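You operate a simulated robot arm through the tools that you are given. There is no shell and no other tool. Be economical: measure what you need, move in short steps, check, and stop when the job is done.

Carry out the task below with a simulated robot arm. There is one attempt and no reset: what you move stays moved.

TASK
Bend-test the brown carrier's plate at stop 3.
Fine: set the bend stop before you pull the bend lever down to it; raise the lever again; leave the carrier docked.
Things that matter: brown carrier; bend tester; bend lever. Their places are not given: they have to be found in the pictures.

It is judged by the outcome, as a careful person would: the job done as asked, and still so three seconds after it is handed in. It fails if anything else is knocked over, pushed out of place, dropped, spilled or broken.

THE ROBOT
A 7-joint arm with a two-finger parallel gripper, fixed in place. Base frame: the origin is at the foot of the arm, x ahead of it, y to its left, z up; the work surface is at about z = 900. Readings come in mm, rad, newtons and seconds.
With the tool pointing down near the work surface it reaches from about 240 to 680 mm from the base axis. Its first joint turns from -1.152 to 1.152 rad. Payload 2.4 kg.
Tool frame: the origin (TCP) lies between the finger pads and is the grasp point; the fingertips stand 30 mm ahead of it; z points along the fingers, y is the line along which they close. Largest opening 94 mm; finger width 28, thickness 10; the body of the gripper, 50 by 96 mm, starts 55 mm behind the TCP.
Orientation is that of the tool frame in the base frame, as a unit quaternion [x, y, z, w]. With the fingers straight down and closing along the base's y, the tool's x points along the base's -x, its y along +y and its z along -z.

THE INTERFACE
- The arm moves only by the tool apply_moves. Its argument "steps" is a list of rows, each a list of 7 numbers: the shift along the tool's x, y, z in mm, then the turn, a rotation vector about the tool's x, y, z in degrees, then the opening, from 0 (shut) to 1 (fully open). In form: [[x, y, z, rx, ry, rz, claw], ...]. A call has 1 to 10 rows; each row is the pose to reach, as a shift and turn from the pose commanded when the call began, along the tool's axes at that moment. Rows are played at 5 a second. More than 50 mm and 0.15 rad between two rows, or a gripper value outside its range, and nothing of the call is played. A pose out of reach is approached as far as the arm can. The call stops where the force on the tool passes 90 N (or 10 N more than at its start, if that is more) or the arm is blocked; 0.2 s more then pass. The fingers move at their own pace (about 153 mm/s each) and stop on an object; they squeeze with about 22 N. The grip force told is the motor's: it shows also when the fingers shut on nothing. Time passes only in rows, and 0.2 s behind the last, so rows that repeat a pose let the fingers close. The reply holds the time, the measured pose of the TCP, the force on the tool along the base axes, the opening and the grip force, in the units named above and with some noise, and new pictures: "views" is both (left out), scene, wrist or none.
- Cameras (640 x 400 px; columns grow to the right, rows downward): "scene" is fixed at [50, 479.4, 1469.9]; the picture's right is [-0.67, -0.74, 0.00], its down [-0.33, 0.30, -0.89] and it looks along [0.66, -0.60, -0.45] (base axes); focal length 306 px, centre (320, 200). "wrist" rides on the gripper at [-37, 0, -58] in the tool frame; the picture's right is [0.00, -1.00, 0.00], its down [0.97, 0.00, -0.24] and it looks along [0.24, 0.00, 0.97] (tool axes); focal length 218 px, centre (320, 200).
- measure_at(camera, pixels): for up to 12 pixels [column, row] of the newest picture of that camera ("zoom" is the newest enlarged one), the place [x, y, z] in the base frame of the surface seen there, good to about 2 mm, but the place of the scene camera against the robot may be out by one fixed shift of up to 18 mm in any direction. It takes no simulated time.
- enlarge(camera, box): a new picture of the part [left, top, right, bottom] of that camera's present view, enlarged. It takes no simulated time.
- close_job(): hands the job in; it is judged then, once.

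Work in short steps. Measure before you move; look again where a grasp or a placing could have gone wrong, and mend it. You have 80 turns and 120 pictures in all, those below and enlarged ones among them. Open the gripper and draw the arm clear of the work before you hand the job in, unless the task says otherwise; then end with one line.

The tools are called after ">>>" as name(argument=value, ...) on one line, values as JSON. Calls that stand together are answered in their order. apply_moves: Moves the arm, as the interface text tells. Its arguments: {"type":"object","properties":{"steps":{"type":"array","items":{"type":"array","items":{"type":"number"}}},"views":{"type":"string","enum":["both","scene","wrist","none"]}},"required":["steps"]} The other tools are called the same way: measure_at (camera, pixels) gives the place of the surface under pixels of a picture; enlarge (camera, box) takes an enlarged picture of a part of a camera's view; close_job () hands the job in.

At the start:

```text
time_s: 0.0
tool_pos: [387.6, -29.3, 1343.8]
tool_rot: [0.0, 1.0, 0.0, 0.0]
contact_force: [0.0, 0.5, 0.0]
finger_gap: 94.1
gripper_force: 0.0
```

scene: 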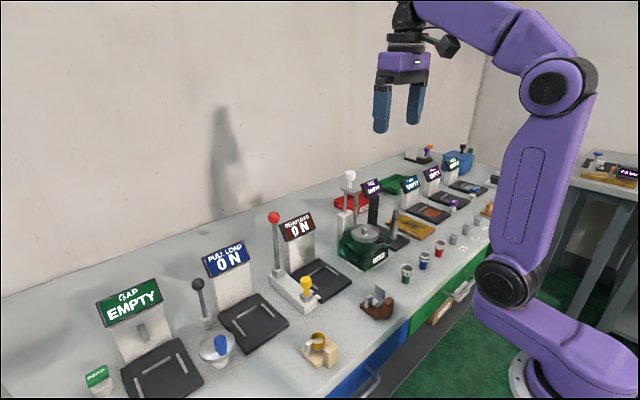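
wrist: 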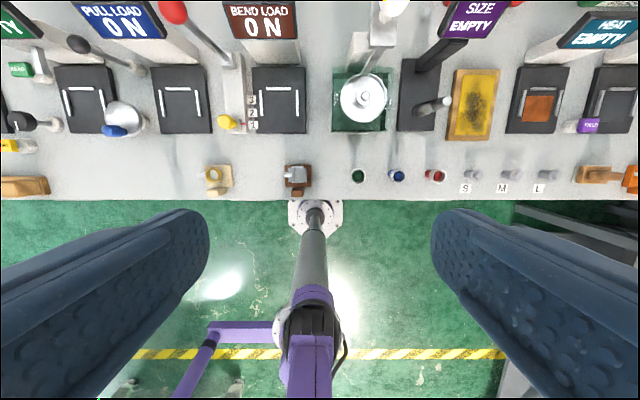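

The bend tester (BEND LOAD, with the red lever) shows near scene (300,265), and carriers near (320,350) and (378,305). I'll enlarge these to see details.

>>> enlarge(camera="scene", box=[250, 200, 410, 380])

>>> enlarge(camera="wrist", box=[150, 0, 340, 205])

```text
2.22 times, centred on (330, 290) of scene
```

zoom: 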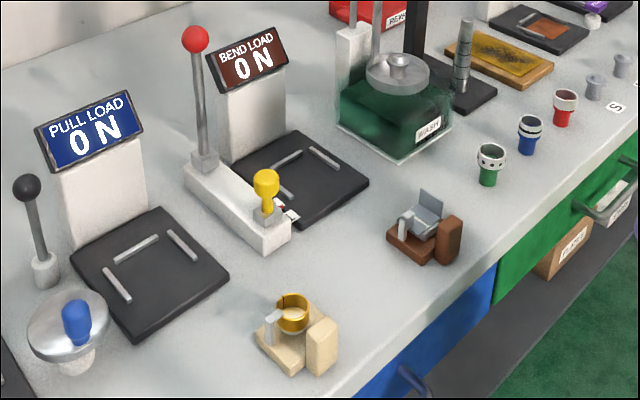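

```text
1.95 times, centred on (245, 102) of wrist
```

zoom: 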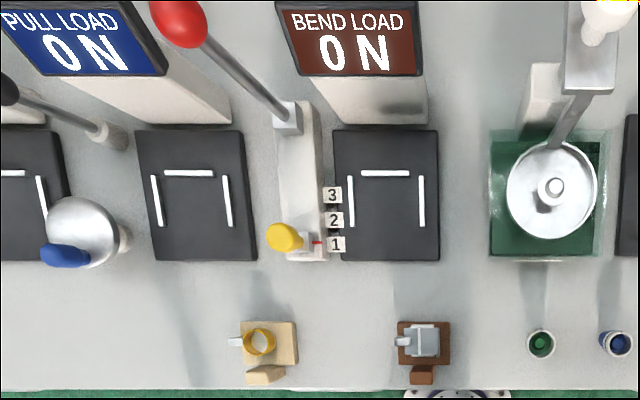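

Let me check other carriers (wrist (20,185) and (600,175)) and measure the key points.

>>> measure_at(camera="wrist", pixels=[[298, 177], [298, 194], [286, 174], [228, 121], [252, 125], [251, 112], [251, 100], [279, 88], [263, 102], [298, 102], [238, 62], [174, 12]])

>>> enlarge(camera="wrist", box=[500, 50, 640, 205])

>>> enlarge(camera="wrist", box=[0, 60, 140, 205])

```text
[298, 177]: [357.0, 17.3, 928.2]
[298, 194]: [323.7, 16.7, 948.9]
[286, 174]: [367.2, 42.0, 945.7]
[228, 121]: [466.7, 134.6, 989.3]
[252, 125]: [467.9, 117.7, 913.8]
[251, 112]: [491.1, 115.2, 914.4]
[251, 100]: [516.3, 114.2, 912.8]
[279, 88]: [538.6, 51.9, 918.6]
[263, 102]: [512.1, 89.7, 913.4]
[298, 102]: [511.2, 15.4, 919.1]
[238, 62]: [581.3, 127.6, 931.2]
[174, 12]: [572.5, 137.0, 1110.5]
```

```text
2.58 times, centred on (570, 128) of wrist
```

zoom: 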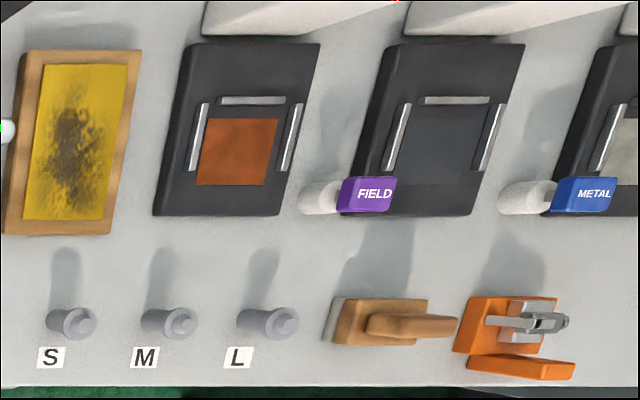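

```text
2.76 times, centred on (70, 132) of wrist
```

zoom: 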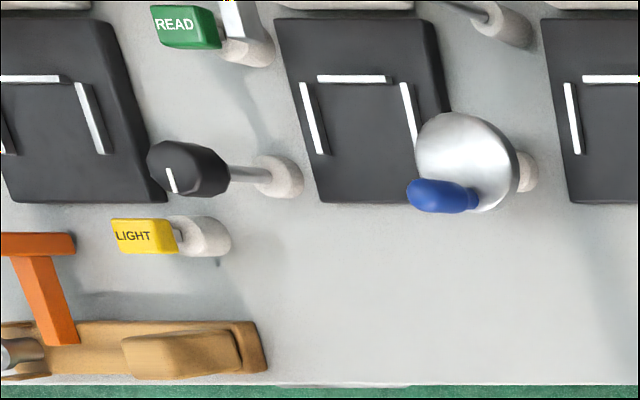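

The brown carrier is the dark brown one at about (357,17) with its handle toward the robot. I'll come down above it for a close look.

>>> apply_moves(steps=[[10, 15, 45, 0, 0, 0, 1], [20, 25, 90, 0, 0, 0, 1], [30, 40, 135, 0, 0, 0, 1], [40, 46, 180, 0, 0, 0, 1], [50, 46, 225, 0, 0, 0, 1], [50, 46, 225, 0, 0, 0, 1]], views="both")

```text
time_s: 1.4
tool_pos: [335.8, 16.2, 1117.7]
tool_rot: [0.0, 1.0, 0.0, 0.0]
contact_force: [0.6, -1.2, -0.5]
finger_gap: 94.1
gripper_force: 0.1
```

scene: 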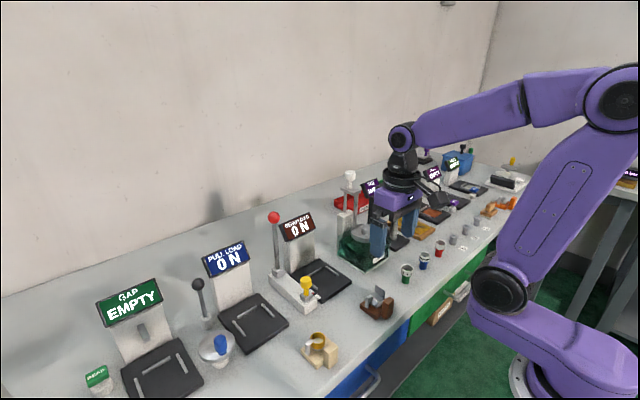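
wrist: 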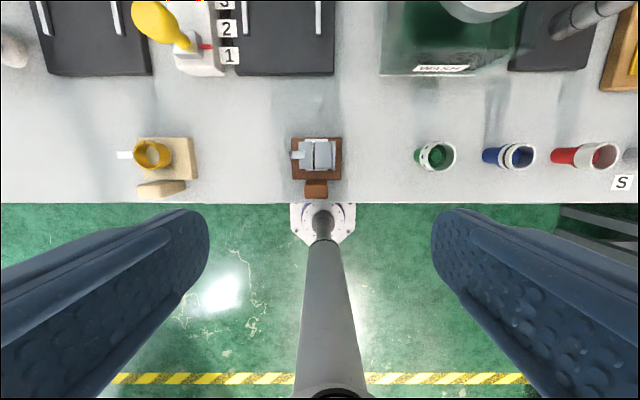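

The carrier is at wrist (317,165). Enlarging it and measuring handle and base edges.

>>> enlarge(camera="wrist", box=[270, 125, 370, 205])

>>> enlarge(camera="scene", box=[350, 275, 410, 330])

>>> measure_at(camera="wrist", pixels=[[317, 184], [308, 184], [326, 184], [317, 194], [294, 140], [340, 140], [294, 177], [340, 177], [317, 145], [308, 155], [326, 155], [295, 155]])

```text
5.00 times, centred on (320, 165) of wrist
```

zoom: 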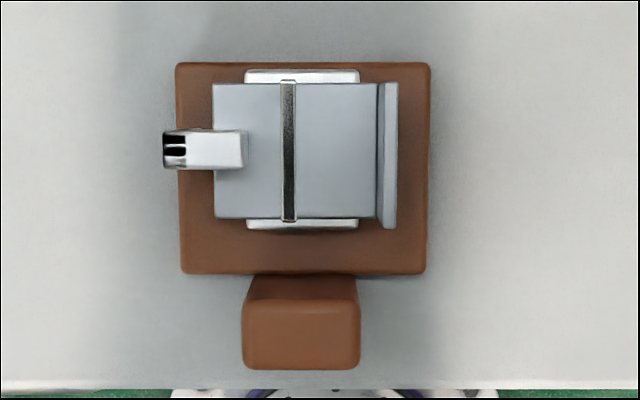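

```text
7.27 times, centred on (380, 302) of scene
```

zoom: 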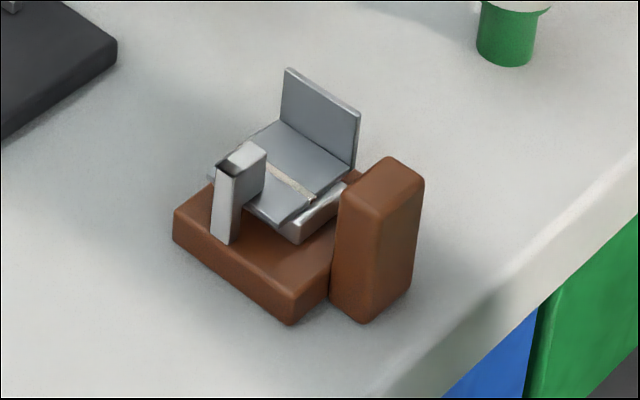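

```text
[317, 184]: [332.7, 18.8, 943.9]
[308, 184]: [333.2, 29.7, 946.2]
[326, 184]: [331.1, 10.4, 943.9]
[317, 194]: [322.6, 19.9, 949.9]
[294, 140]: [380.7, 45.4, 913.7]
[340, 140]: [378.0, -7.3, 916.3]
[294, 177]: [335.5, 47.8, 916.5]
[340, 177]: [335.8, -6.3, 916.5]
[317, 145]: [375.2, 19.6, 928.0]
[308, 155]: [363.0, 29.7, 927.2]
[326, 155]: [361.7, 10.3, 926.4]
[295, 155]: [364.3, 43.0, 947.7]
```

Handle: centre about (325,19.5), 22 mm wide in y, top z≈950; the base spans x 335–381. I'll descend with fingers straddling the handle, slightly toward the robot to clear the base.

>>> apply_moves(steps=[[16, 3, 40, 0, 0, 0, 0.8], [16, 3, 80, 0, 0, 0, 0.7], [16, 3, 120, 0, 0, 0, 0.7], [16, 3, 150, 0, 0, 0, 0.7], [16, 3, 177, 0, 0, 0, 0.7], [16, 3, 177, 0, 0, 0, 0.7]], views="both")

```text
time_s: 2.8
tool_pos: [321.2, 20.1, 941.3]
tool_rot: [0.0, 1.0, 0.0, 0.0]
contact_force: [0.1, -0.2, -0.2]
finger_gap: 65.6
gripper_force: 0.0
```

scene: 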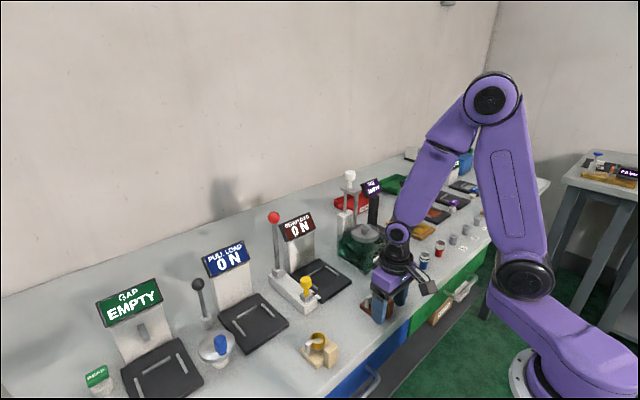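
wrist: 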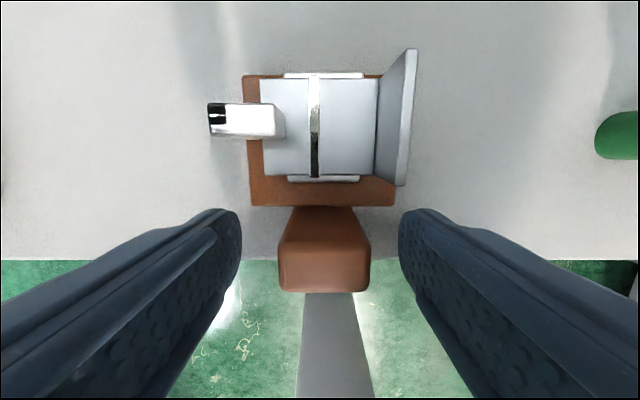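

The handle is between the fingers (wrist (324,250)). Close and lift.

>>> apply_moves(steps=[[0, 0, 0, 0, 0, 0, 0], [0, 0, 0, 0, 0, 0, 0], [0, 0, 0, 0, 0, 0, 0], [0, 0, -20, 0, 0, 0, 0], [0, 0, -50, 0, 0, 0, 0], [0, 0, -90, 0, 0, 0, 0], [-30, 10, -120, 0, 0, 0, 0], [-60, 20, -120, 0, 0, 0, 0], [-60, 20, -120, 0, 0, 0, 0]], views="both")

```text
time_s: 4.8
tool_pos: [380.6, 39.7, 1062.6]
tool_rot: [0.0, 1.0, -0.001, 0.0]
contact_force: [-0.1, -1.1, -1.2]
finger_gap: 59.6
gripper_force: 21.8
```

scene: 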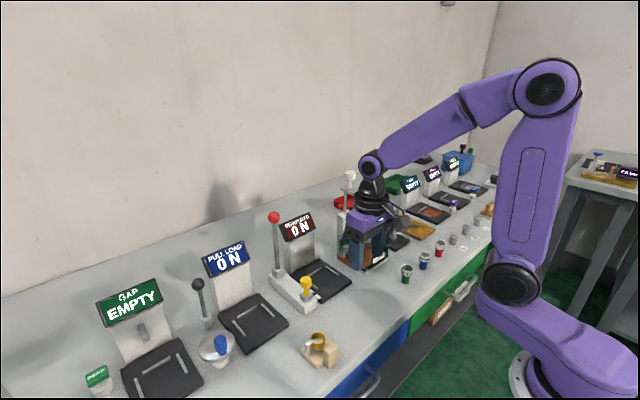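
wrist: 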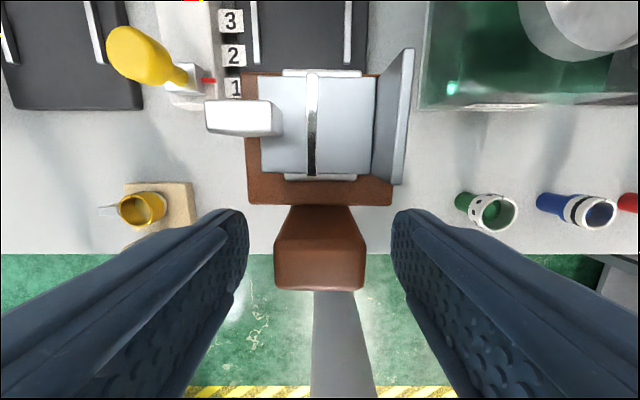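

The gap reads 59.6 mm: the fingertips are pinching the front corners of the base, not the handle. I'll set it back down where it was and regrasp the handle higher.

>>> apply_moves(steps=[[30, -10, 0, 0, 0, 0, 0], [60, -20, 0, 0, 0, 0, 0], [60, -20, 40, 0, 0, 0, 0], [60, -20, 75, 0, 0, 0, 0], [60, -20, 100, 0, 0, 0, 0], [60, -20, 112, 0, 0, 0, 0], [60, -20, 119, 0, 0, 0, 0], [60, -20, 119, 0, 0, 0, 0]], views="wrist")

```text
time_s: 6.6
tool_pos: [320.9, 19.4, 942.3]
tool_rot: [0.0, 1.0, 0.0, 0.0]
contact_force: [-0.3, 0.1, -1.9]
finger_gap: 59.8
gripper_force: 21.9
```

wrist: 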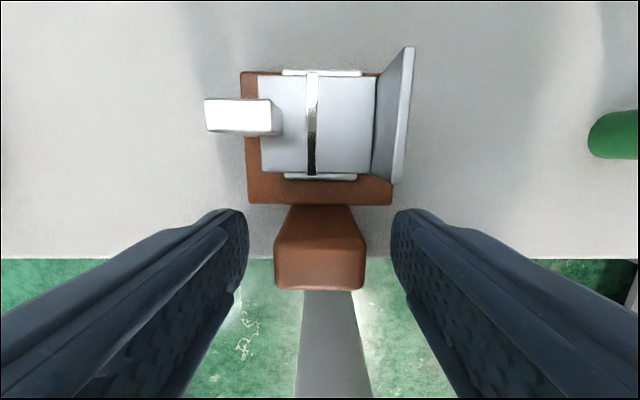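

Open, rise to tip z≈920 (above the base top at 916), centre over the handle, and close.

>>> apply_moves(steps=[[0, 0, 0, 0, 0, 0, 0.75], [0, 0, 0, 0, 0, 0, 0.75], [0, 0, -9, 0, 0, 0, 0.75], [-4, 0, -9, 0, 0, 0, 0.75], [-4, 0, -9, 0, 0, 0, 0], [-4, 0, -9, 0, 0, 0, 0], [-4, 0, -9, 0, 0, 0, 0]], views="both")

```text
time_s: 8.2
tool_pos: [324.5, 20.4, 951.7]
tool_rot: [-0.001, 1.0, 0.0, 0.0]
contact_force: [0.0, -0.4, 0.0]
finger_gap: 25.5
gripper_force: 21.3
```

scene: 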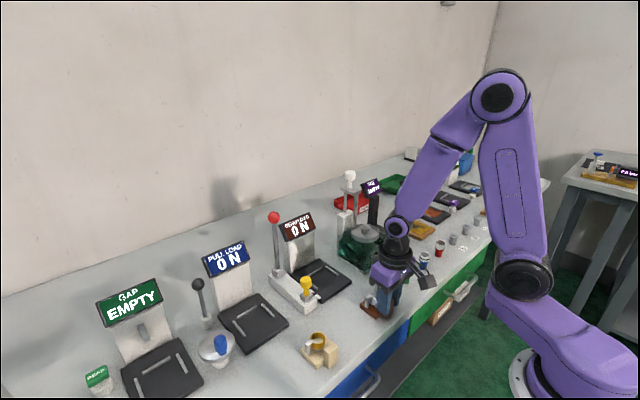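
wrist: 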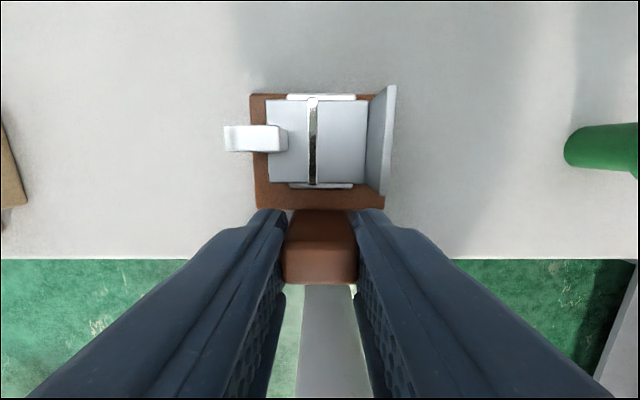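

Now the handle is gripped (gap 25.5). Lift and move forward, toward a place where the dock is visible ahead.

>>> apply_moves(steps=[[0, 0, -30, 0, 0, 0, 0], [0, 0, -70, 0, 0, 0, 0], [0, 10, -110, 0, 0, 0, 0], [-30, 20, -130, 0, 0, 0, 0], [-60, 32, -130, 0, 0, 0, 0], [-60, 32, -130, 0, 0, 0, 0]], views="both")

```text
time_s: 9.6
tool_pos: [386.3, 53.3, 1080.7]
tool_rot: [0.0, 1.0, 0.0, 0.0]
contact_force: [-1.0, -0.3, -1.5]
finger_gap: 25.6
gripper_force: 22.3
```

scene: 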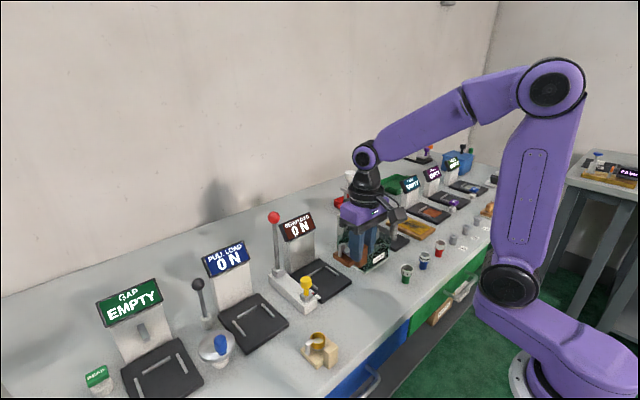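
wrist: 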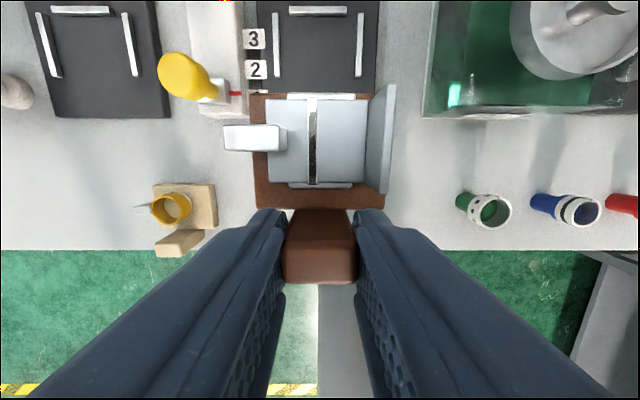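

Rails are visible at wrist (276,45), (359,45), (317,10). Measuring them, plus the carrier edges and the stop.

>>> measure_at(camera="wrist", pixels=[[276, 30], [277, 70], [359, 45], [317, 11], [317, 40], [317, 16], [253, 39], [256, 69], [236, 95], [185, 75], [252, 100], [383, 100]])

>>> enlarge(camera="wrist", box=[150, 0, 390, 150])

```text
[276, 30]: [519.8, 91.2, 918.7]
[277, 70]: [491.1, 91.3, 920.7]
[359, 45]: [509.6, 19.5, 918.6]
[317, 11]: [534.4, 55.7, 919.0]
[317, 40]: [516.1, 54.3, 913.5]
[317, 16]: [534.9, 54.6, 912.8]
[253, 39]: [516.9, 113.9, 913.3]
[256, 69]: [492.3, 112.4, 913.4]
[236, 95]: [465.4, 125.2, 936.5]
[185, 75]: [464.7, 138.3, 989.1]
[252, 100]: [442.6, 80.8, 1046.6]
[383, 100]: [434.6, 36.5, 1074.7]
```

```text
2.67 times, centred on (270, 75) of wrist
```

zoom: 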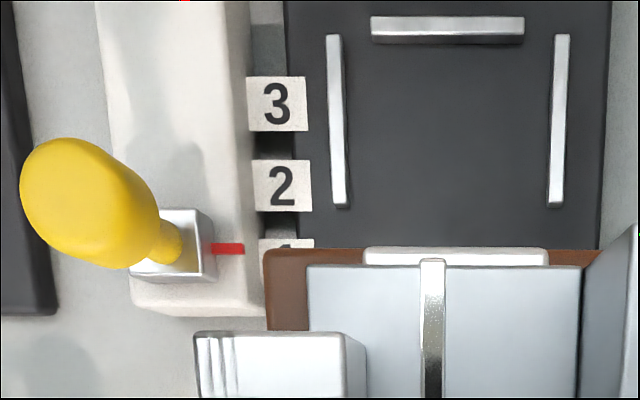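

Rail centre is y≈55.5, back rail face x≈534, pad top z≈913. I'll carry the carrier above the dock, TCP to (471,55,985), and look.

>>> apply_moves(steps=[[-25, 2, 0, 0, 0, 0, 0], [-55, 2, 0, 0, 0, 0, 0], [-85, 2, 0, 0, 0, 0, 0], [-85, 2, 30, 0, 0, 0, 0], [-85, 2, 60, 0, 0, 0, 0], [-85, 2, 92, 0, 0, 0, 0], [-85, 2, 92, 0, 0, 0, 0]], views="both")

```text
time_s: 11.2
tool_pos: [470.2, 54.9, 989.4]
tool_rot: [-0.001, 1.0, 0.0, 0.001]
contact_force: [0.5, -0.7, -0.3]
finger_gap: 25.5
gripper_force: 21.6
```

scene: 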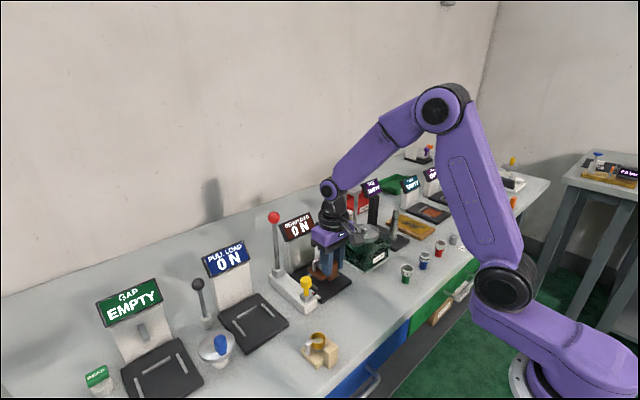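
wrist: 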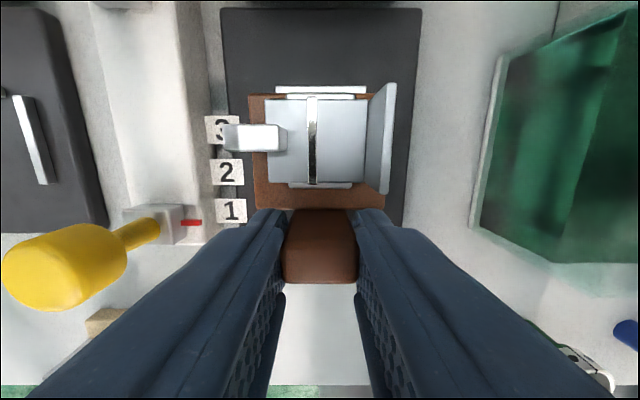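

Aligned above the rails (back rail at wrist (320,90) just ahead of the base). Lower gently onto the pad.

>>> apply_moves(steps=[[0, 0, 10, 0, 0, 0, 0], [0, 0, 18, 0, 0, 0, 0], [0, 0, 22, 0, 0, 0, 0], [0, 0, 24.5, 0, 0, 0, 0], [0, 0, 24.5, 0, 0, 0, 0]], views="wrist")

>>> enlarge(camera="wrist", box=[200, 50, 440, 220])

```text
time_s: 12.4
tool_pos: [469.1, 55.0, 964.4]
tool_rot: [0.0, 1.0, 0.0, -0.001]
contact_force: [0.1, 0.0, -2.4]
finger_gap: 25.8
gripper_force: 21.6
```

wrist: 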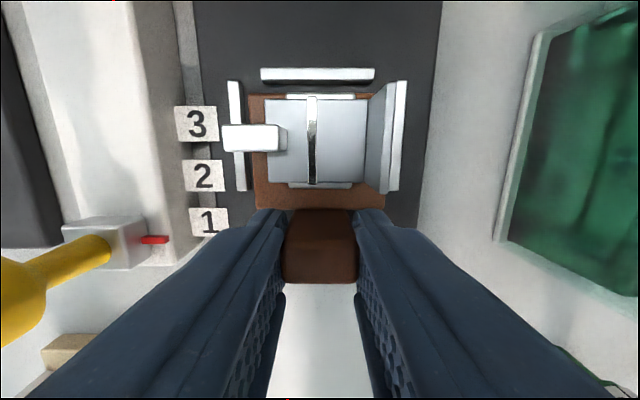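

```text
2.35 times, centred on (320, 135) of wrist
```

zoom: 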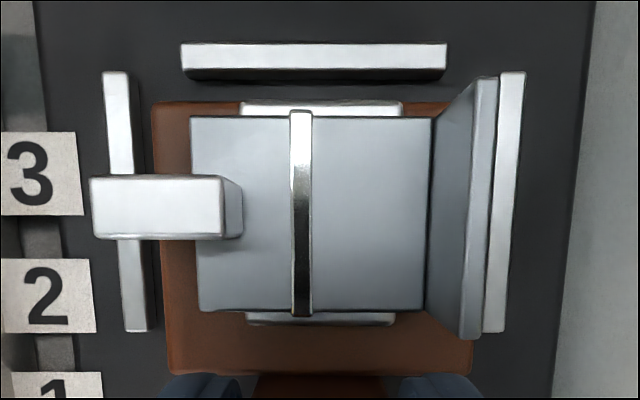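

There's a gap before the back rail (zoom rows 82–102); measuring it and side gaps.

>>> measure_at(camera="zoom", pixels=[[310, 74], [310, 62], [200, 108], [200, 78], [128, 290], [152, 300], [170, 300], [500, 300], [460, 350], [300, 95]])

```text
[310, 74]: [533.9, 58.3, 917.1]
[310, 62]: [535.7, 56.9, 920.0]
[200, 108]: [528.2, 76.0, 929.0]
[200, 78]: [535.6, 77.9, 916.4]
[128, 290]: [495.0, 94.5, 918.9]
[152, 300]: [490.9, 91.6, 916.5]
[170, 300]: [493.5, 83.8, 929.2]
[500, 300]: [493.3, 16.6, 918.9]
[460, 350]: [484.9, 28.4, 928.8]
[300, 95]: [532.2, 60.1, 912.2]
```

About 4 mm from the back rail. I'll slide forward 3.5 mm gently, then release.

>>> apply_moves(steps=[[-2, 0.3, 0, 0, 0, 0, 0], [-3.5, 0.3, 0, 0, 0, 0, 0], [-3.5, 0.3, 0, 0, 0, 0, 0], [-3.5, 0.3, 0.5, 0, 0, 0, 0], [-3.5, 0.3, 0.5, 0, 0, 0, 0]], views="wrist")

>>> enlarge(camera="wrist", box=[200, 50, 440, 220])

```text
time_s: 13.6
tool_pos: [472.3, 54.0, 965.0]
tool_rot: [0.0, 1.0, 0.0, 0.0]
contact_force: [1.0, 0.5, -2.0]
finger_gap: 25.9
gripper_force: 22.0
```

wrist: 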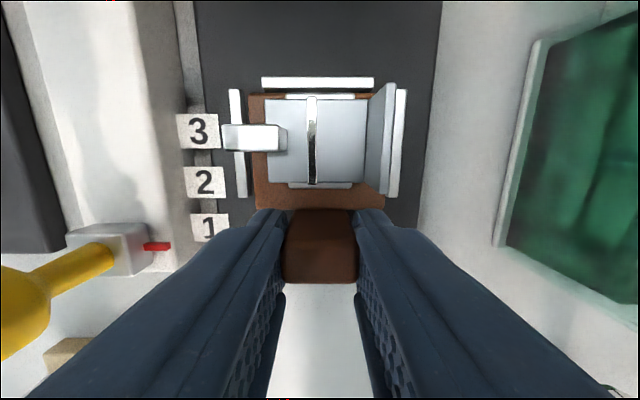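

```text
2.35 times, centred on (320, 135) of wrist
```

zoom: 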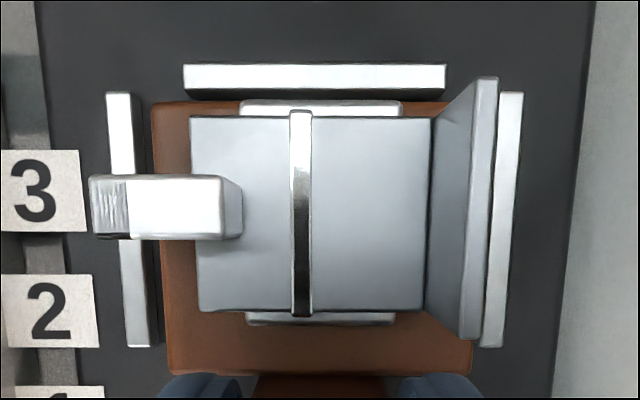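

The carrier now sits against the back rail. Release, lift straight up, then shift to view the stop and lever.

>>> apply_moves(steps=[[0, 0, 0, 0, 0, 0, 0.55], [0, 0, 0, 0, 0, 0, 0.55], [0, 0, -40, 0, 0, 0, 0.55], [0, 0, -85, 0, 0, 0, 0.55], [20, 0, -130, 0, 0, 0, 0.55], [45, 30, -150, 0, 0, 0, 0.55], [65, 65, -160, 0, 0, 0, 0.55], [65, 65, -160, 0, 0, 0, 0.55]], views="both")

>>> enlarge(camera="scene", box=[255, 200, 365, 320])

```text
time_s: 15.4
tool_pos: [407.2, 118.3, 1125.5]
tool_rot: [0.0, 1.0, 0.0, 0.0]
contact_force: [0.4, -1.5, 0.1]
finger_gap: 51.5
gripper_force: 0.0
```

scene: 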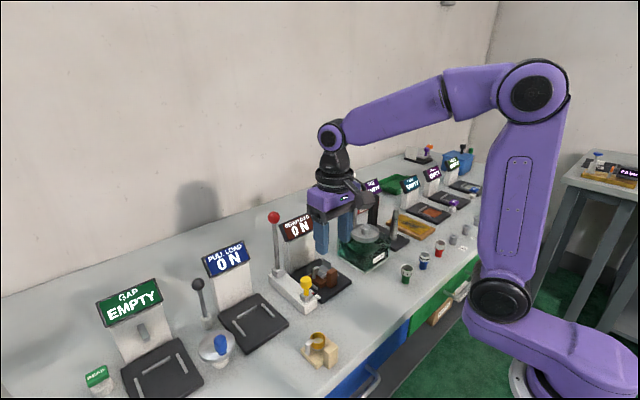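
wrist: 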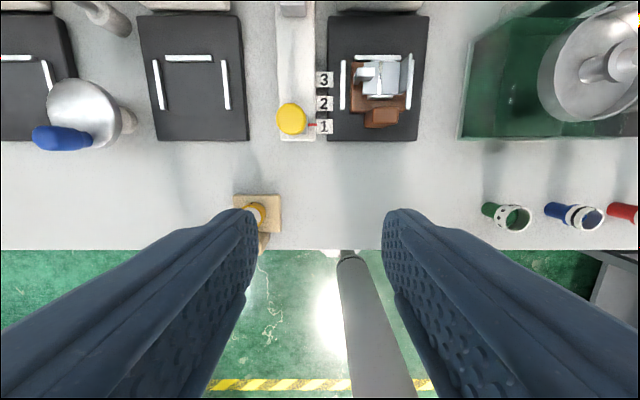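

```text
3.33 times, centred on (310, 260) of scene
```

zoom: 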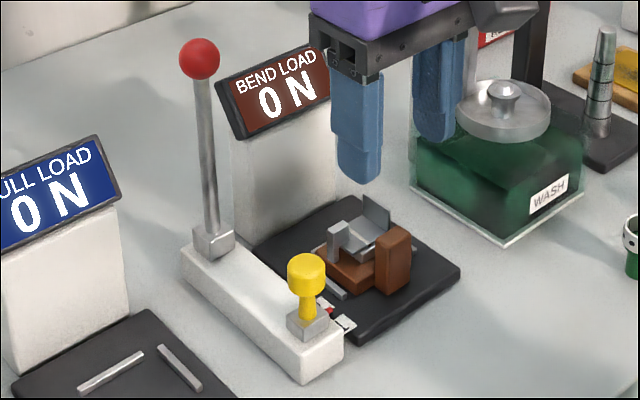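

Carrier is docked. Now measuring the yellow stop knob, its marker and the labels.

>>> measure_at(camera="wrist", pixels=[[291, 118], [279, 118], [303, 118], [291, 107], [291, 131], [313, 125], [324, 126], [325, 103], [325, 79], [308, 60], [285, 60], [310, 130]])

>>> enlarge(camera="wrist", box=[250, 0, 430, 150])

```text
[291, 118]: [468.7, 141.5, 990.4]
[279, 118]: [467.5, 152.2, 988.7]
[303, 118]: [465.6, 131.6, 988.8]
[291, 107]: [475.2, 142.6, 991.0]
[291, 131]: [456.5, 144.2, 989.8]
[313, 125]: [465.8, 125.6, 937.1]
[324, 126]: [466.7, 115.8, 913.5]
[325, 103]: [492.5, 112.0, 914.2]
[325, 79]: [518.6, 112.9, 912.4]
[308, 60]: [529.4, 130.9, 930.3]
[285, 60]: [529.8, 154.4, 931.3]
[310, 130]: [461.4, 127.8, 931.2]
```

```text
2.67 times, centred on (340, 75) of wrist
```

zoom: 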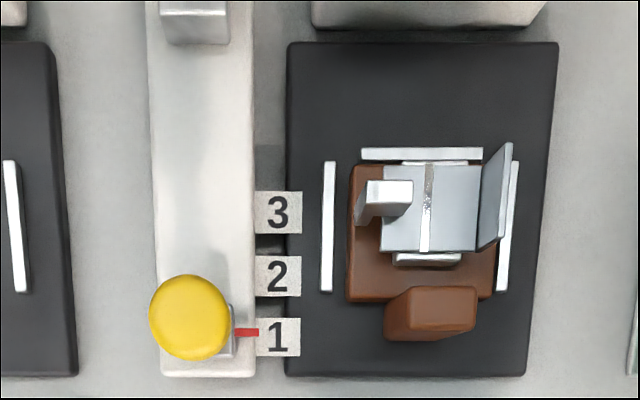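

The stop marker is at x≈466 (label 1); label 3 is at x≈518.5, so 52 mm of travel. I'll tilt the gripper 30° (body leaning back to keep clear of the lever) and come down around the knob (467,142,~978).

>>> apply_moves(steps=[[0, 12, 10, 0, -8, 0, 0.55], [-20, 24, 20, 0, -16, 0, 0.55], [-40, 24, 40, 0, -24, 0, 0.55], [-57, 24, 70, 0, -30, 0, 0.55], [-59, 24, 95, 0, -30, 0, 0.55], [-59, 24, 95, 0, -30, 0, 0.55]], views="both")

```text
time_s: 16.8
tool_pos: [468.0, 143.0, 1030.7]
tool_rot: [-0.001, 0.966, 0.001, 0.259]
contact_force: [-0.6, -0.1, -0.1]
finger_gap: 51.8
gripper_force: 0.1
```

scene: 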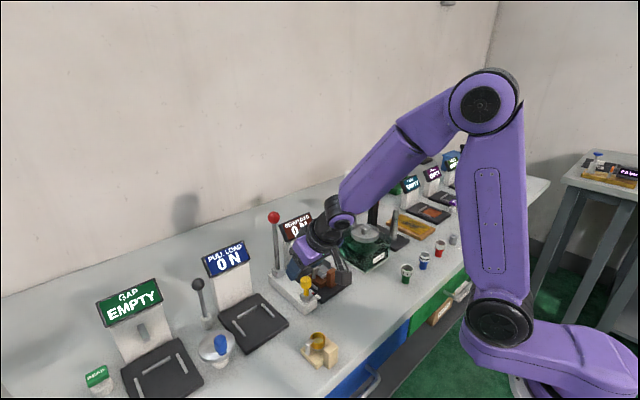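
wrist: 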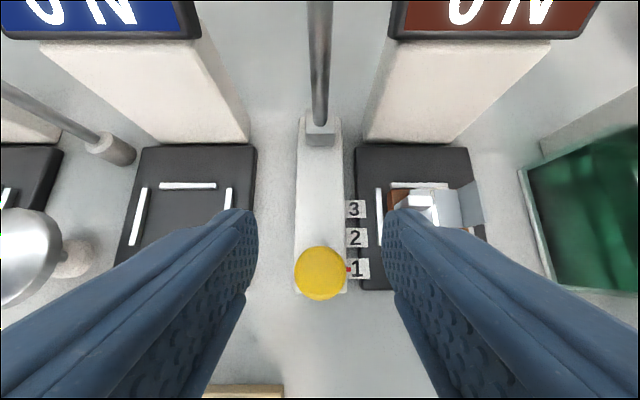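

Knob centred at wrist (320,272). Descend straight down 46 mm, then close.

>>> apply_moves(steps=[[8, 0, 13, 0, 0, 0, 0.55], [16, 0, 26, 0, 0, 0, 0.55], [24, 0, 39, 0, 0, 0, 0.55], [24, 0, 39, 0, 0, 0, 0], [24, 0, 39, 0, 0, 0, 0], [24, 0, 39, 0, 0, 0, 0]], views="both")

>>> enlarge(camera="scene", box=[255, 200, 365, 320])

```text
time_s: 18.2
tool_pos: [466.6, 144.6, 984.8]
tool_rot: [0.0, 0.966, 0.001, 0.259]
contact_force: [-0.1, -4.6, -3.6]
finger_gap: 25.0
gripper_force: 45.2
```

scene: 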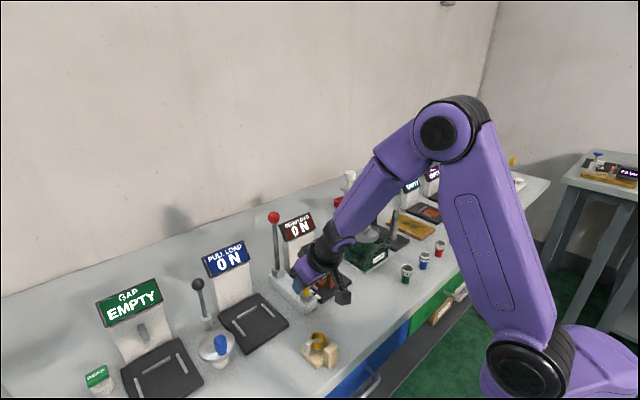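
wrist: 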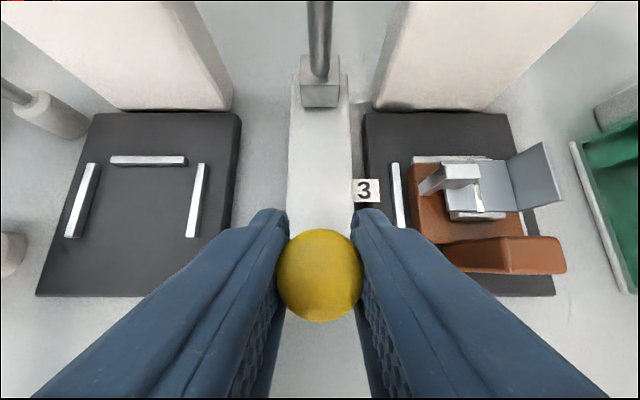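

```text
3.33 times, centred on (310, 260) of scene
```

zoom: 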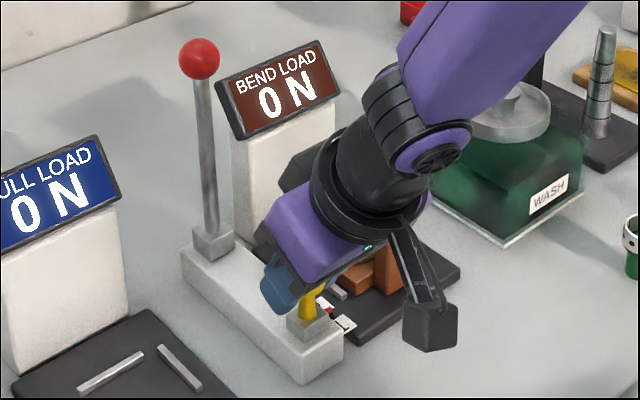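

Knob gripped (gap 25). Slide +x by 52 mm in small steps.

>>> apply_moves(steps=[[-8.66, 0, 5, 0, 0, 0, 0], [-17.3, 0, 10, 0, 0, 0, 0], [-26, 0, 15, 0, 0, 0, 0], [-34.6, 0, 20, 0, 0, 0, 0], [-41, 0, 23.7, 0, 0, 0, 0], [-45, 0, 26, 0, 0, 0, 0], [-45, 0, 26, 0, 0, 0, 0]], views="wrist")

```text
time_s: 19.8
tool_pos: [518.1, 142.9, 984.4]
tool_rot: [0.0, 0.966, -0.001, 0.257]
contact_force: [-19.4, -7.2, 1.0]
finger_gap: 25.0
gripper_force: 45.0
```

wrist: 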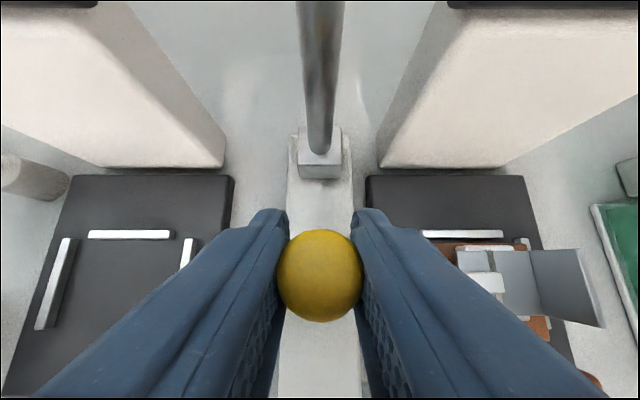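

Slid to x≈518. Release, lift straight up, back away and check the marker.

>>> apply_moves(steps=[[0, 0, 0, 0, 0, 0, 0.55], [0, 0, 0, 0, 0, 0, 0.55], [-10, 0, -17, 0, 0, 0, 0.55], [-20, 0, -35, 0, 0, 0, 0.55], [-20, 0, -65, 0, 8, 0, 0.55], [-10, 0, -100, 0, 16, 0, 0.55], [0, 0, -130, 0, 24, 0, 0.55], [10, 0, -150, 0, 30, 0, 0.55], [10, 0, -150, 0, 30, 0, 0.55]], views="both")

>>> enlarge(camera="wrist", box=[230, 0, 430, 180])

>>> enlarge(camera="scene", box=[255, 200, 365, 320])

```text
time_s: 21.8
tool_pos: [434.8, 143.5, 1109.0]
tool_rot: [-0.001, 1.0, -0.001, 0.0]
contact_force: [0.9, -0.2, 0.5]
finger_gap: 51.7
gripper_force: 0.0
```

scene: 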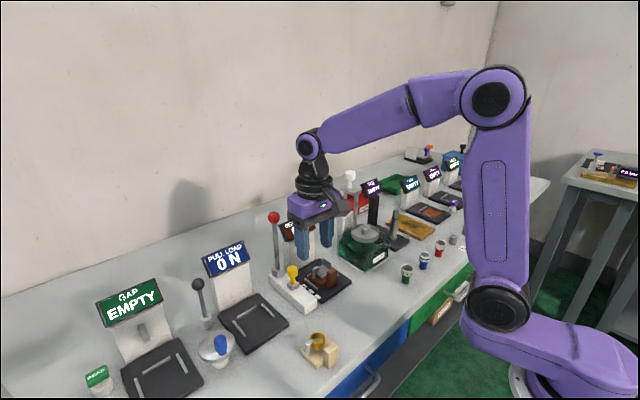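
wrist: 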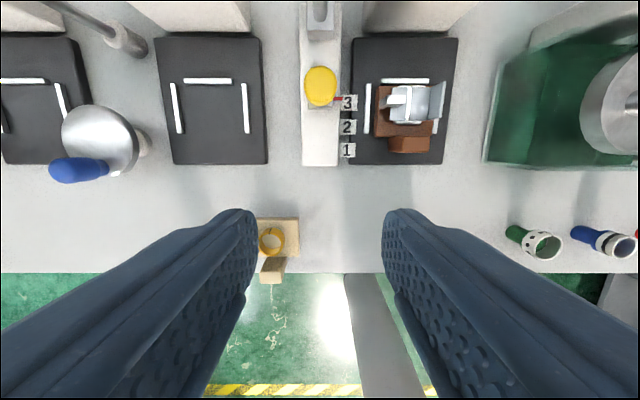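

```text
2.22 times, centred on (330, 90) of wrist
```

zoom: 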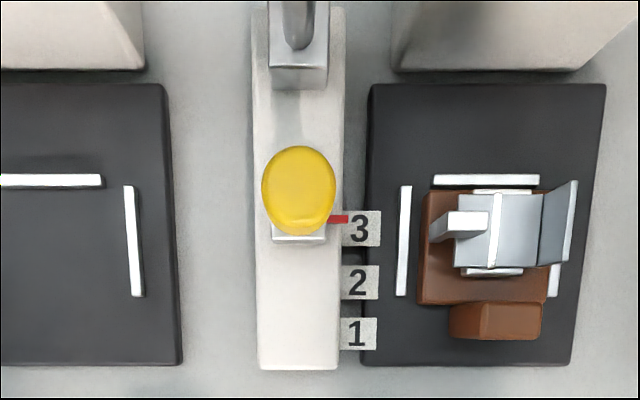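

```text
3.33 times, centred on (310, 260) of scene
```

zoom: 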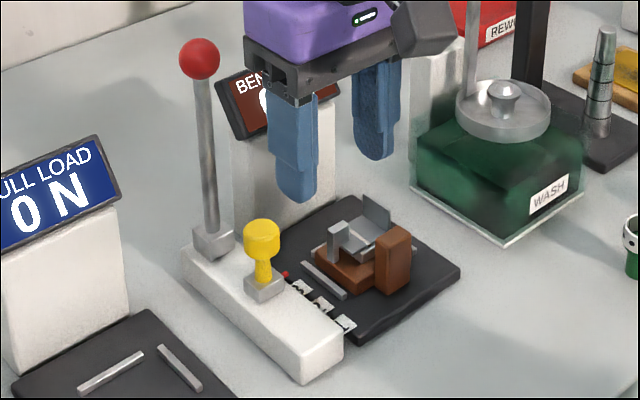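

Marker is by label 3; measuring marker and label centres to verify alignment.

>>> measure_at(camera="wrist", pixels=[[337, 99], [339, 99], [347, 102], [347, 127], [347, 150], [320, 85], [310, 106], [328, 106], [320, 20]])

>>> measure_at(camera="zoom", pixels=[[199, 60], [199, 45], [205, 100], [210, 220], [212, 245], [285, 274]])

```text
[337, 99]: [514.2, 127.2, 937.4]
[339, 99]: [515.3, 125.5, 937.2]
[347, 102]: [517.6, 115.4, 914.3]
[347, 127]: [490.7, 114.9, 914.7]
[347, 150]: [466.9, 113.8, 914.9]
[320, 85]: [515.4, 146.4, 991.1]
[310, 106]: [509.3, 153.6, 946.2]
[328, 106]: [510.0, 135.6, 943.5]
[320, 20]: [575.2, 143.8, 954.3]
```

```text
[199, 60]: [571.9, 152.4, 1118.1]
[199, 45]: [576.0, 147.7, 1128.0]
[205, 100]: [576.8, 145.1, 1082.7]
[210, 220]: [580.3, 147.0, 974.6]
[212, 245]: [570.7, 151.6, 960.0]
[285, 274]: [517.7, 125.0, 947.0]
```

The stop is at label 3 (marker x≈515 vs label ≈517, others 50 mm away). Now rise and look down on the red lever ball.

>>> apply_moves(steps=[[0, 0, -45, 0, 0, 0, 0.7], [0, 0, -90, 0, 0, 0, 0.7], [-30, 0, -110, 0, 0, 0, 0.7], [-65, 0, -110, 0, 0, 0, 0.7], [-100, 0, -110, 0, 0, 0, 0.7], [-100, 0, -110, 0, 0, 0, 0.7]], views="both")

```text
time_s: 23.2
tool_pos: [536.6, 142.3, 1219.5]
tool_rot: [0.0, 1.0, 0.0, 0.0]
contact_force: [-0.1, 0.0, -0.3]
finger_gap: 65.9
gripper_force: 0.1
```

scene: 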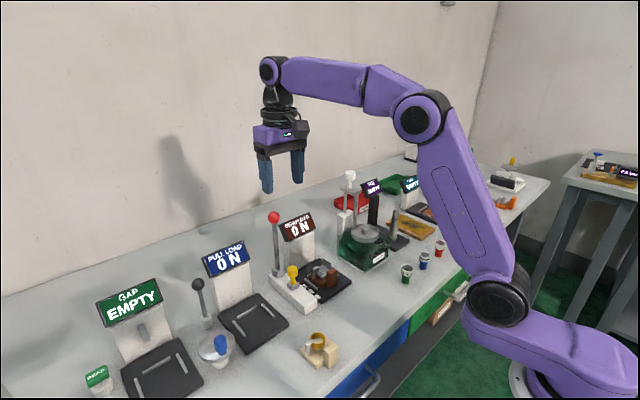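
wrist: 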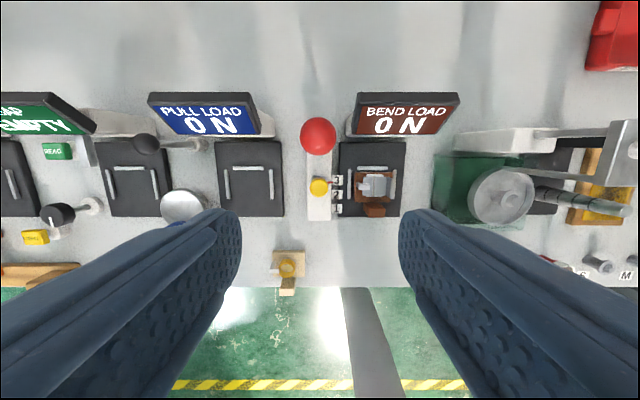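

Ball at wrist (318,136). Measuring the ball's edges and neighbouring sign edges.

>>> measure_at(camera="wrist", pixels=[[318, 136], [303, 136], [333, 136], [318, 122], [318, 150], [358, 97], [354, 130], [258, 100], [262, 128], [318, 158]])

```text
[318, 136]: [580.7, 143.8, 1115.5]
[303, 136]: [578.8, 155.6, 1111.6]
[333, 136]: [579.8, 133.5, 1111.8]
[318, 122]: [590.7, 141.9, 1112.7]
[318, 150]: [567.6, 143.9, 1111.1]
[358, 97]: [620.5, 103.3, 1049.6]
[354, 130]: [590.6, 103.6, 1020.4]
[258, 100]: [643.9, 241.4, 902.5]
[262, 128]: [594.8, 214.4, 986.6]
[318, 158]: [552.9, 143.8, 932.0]
```

Ball centre ≈(579,144,1103), signs all below z≈1050. Descend around the ball and close.

>>> apply_moves(steps=[[-21, 1.5, 30, 0, 0, 0, 0.7], [-42, 1.5, 60, 0, 0, 0, 0.7], [-42, 1.5, 90, 0, 0, 0, 0.7], [-42, 1.5, 116, 0, 0, 0, 0.7], [-42, 1.5, 116, 0, 0, 0, 0], [-42, 1.5, 116, 0, 0, 0, 0], [-42, 1.5, 116, 0, 0, 0, 0]], views="both")

```text
time_s: 24.8
tool_pos: [576.3, 144.0, 1105.5]
tool_rot: [0.0, 1.0, -0.001, 0.001]
contact_force: [0.7, -6.2, -0.8]
finger_gap: 29.4
gripper_force: 44.8
```

scene: 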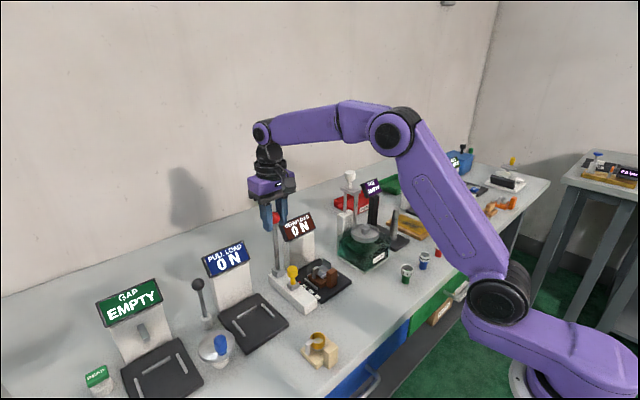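
wrist: 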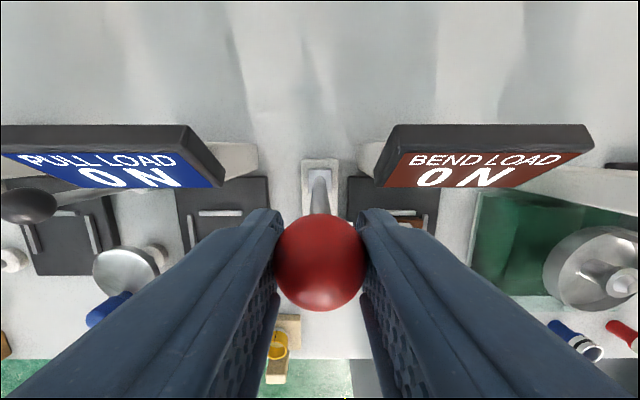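

Ball gripped (gap 29.4). Pull along an arc about a pivot near (579,945), first 20°, and check forces.

>>> apply_moves(steps=[[7, 0, 0.2, 0, 0, 0, 0], [13.9, 0, 0.6, 0, 0, 0, 0], [20.8, 0, 1.4, 0, 0, 0, 0], [27.7, 0, 2.4, 0, 0, 0, 0], [34.5, 0, 3.8, 0, 0, 0, 0], [41.3, 0, 5.4, 0, 0, 0, 0], [48, 0, 7.4, 0, 0, 0, 0], [54.5, 0, 9.6, 0, 0, 0, 0]], views="both")

>>> enlarge(camera="scene", box=[230, 170, 370, 320])

```text
time_s: 26.6
tool_pos: [520.7, 143.7, 1092.4]
tool_rot: [0.001, 1.0, -0.002, 0.0]
contact_force: [8.7, -17.9, -0.3]
finger_gap: 29.4
gripper_force: 45.1
```

scene: 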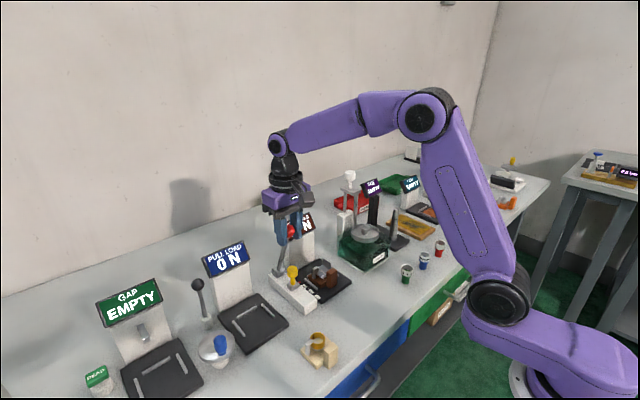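
wrist: 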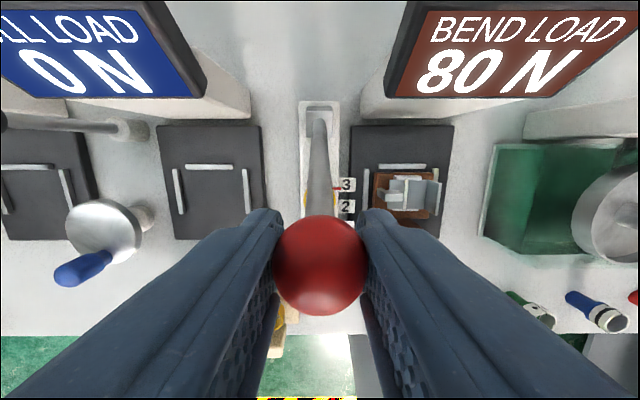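

```text
2.67 times, centred on (300, 245) of scene
```

zoom: 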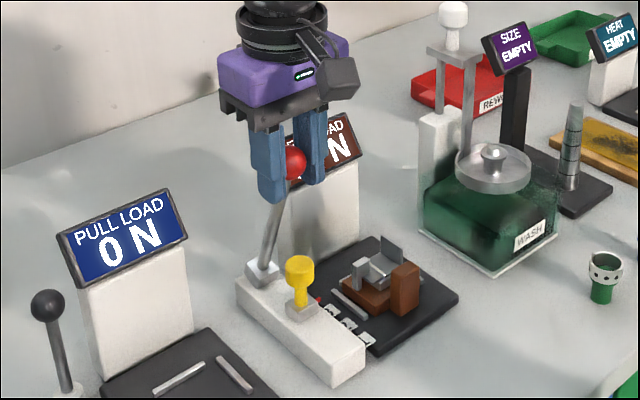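

Display reads 80 N and the lever follows smoothly. Continue the arc 20° more in small steps.

>>> apply_moves(steps=[[6.5, 0, 2.5, 0, 0, 0, 0], [12.9, 0, 5.3, 0, 0, 0, 0], [19.1, 0, 8.4, 0, 0, 0, 0], [25.2, 0, 11.8, 0, 0, 0, 0], [25.2, 0, 11.8, 0, 0, 0, 0]], views="both")

>>> enlarge(camera="scene", box=[230, 170, 370, 320])

```text
time_s: 27.8
tool_pos: [497.2, 143.1, 1081.3]
tool_rot: [-0.002, 1.0, -0.001, 0.0]
contact_force: [5.8, -16.4, 4.0]
finger_gap: 29.3
gripper_force: 45.7
```

scene: 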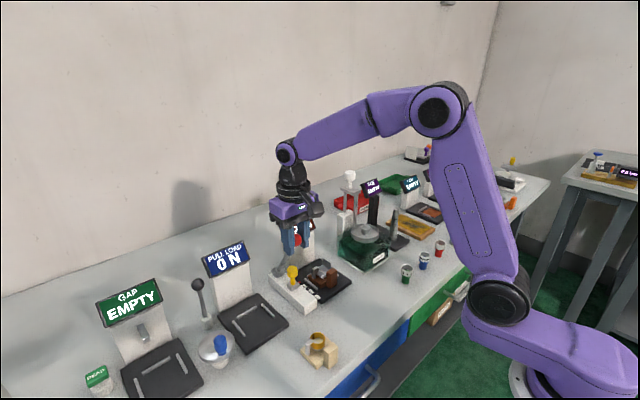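
wrist: 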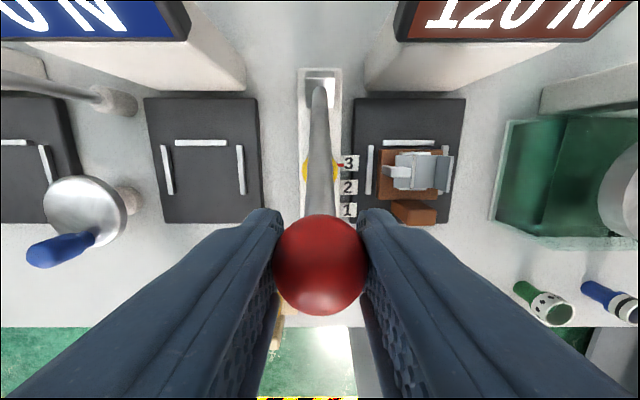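

```text
2.67 times, centred on (300, 245) of scene
```

zoom: 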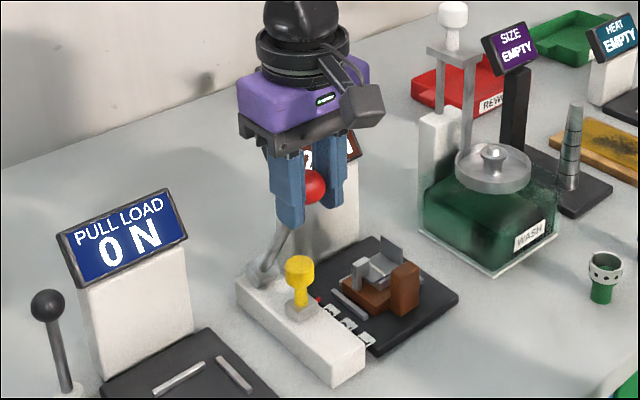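

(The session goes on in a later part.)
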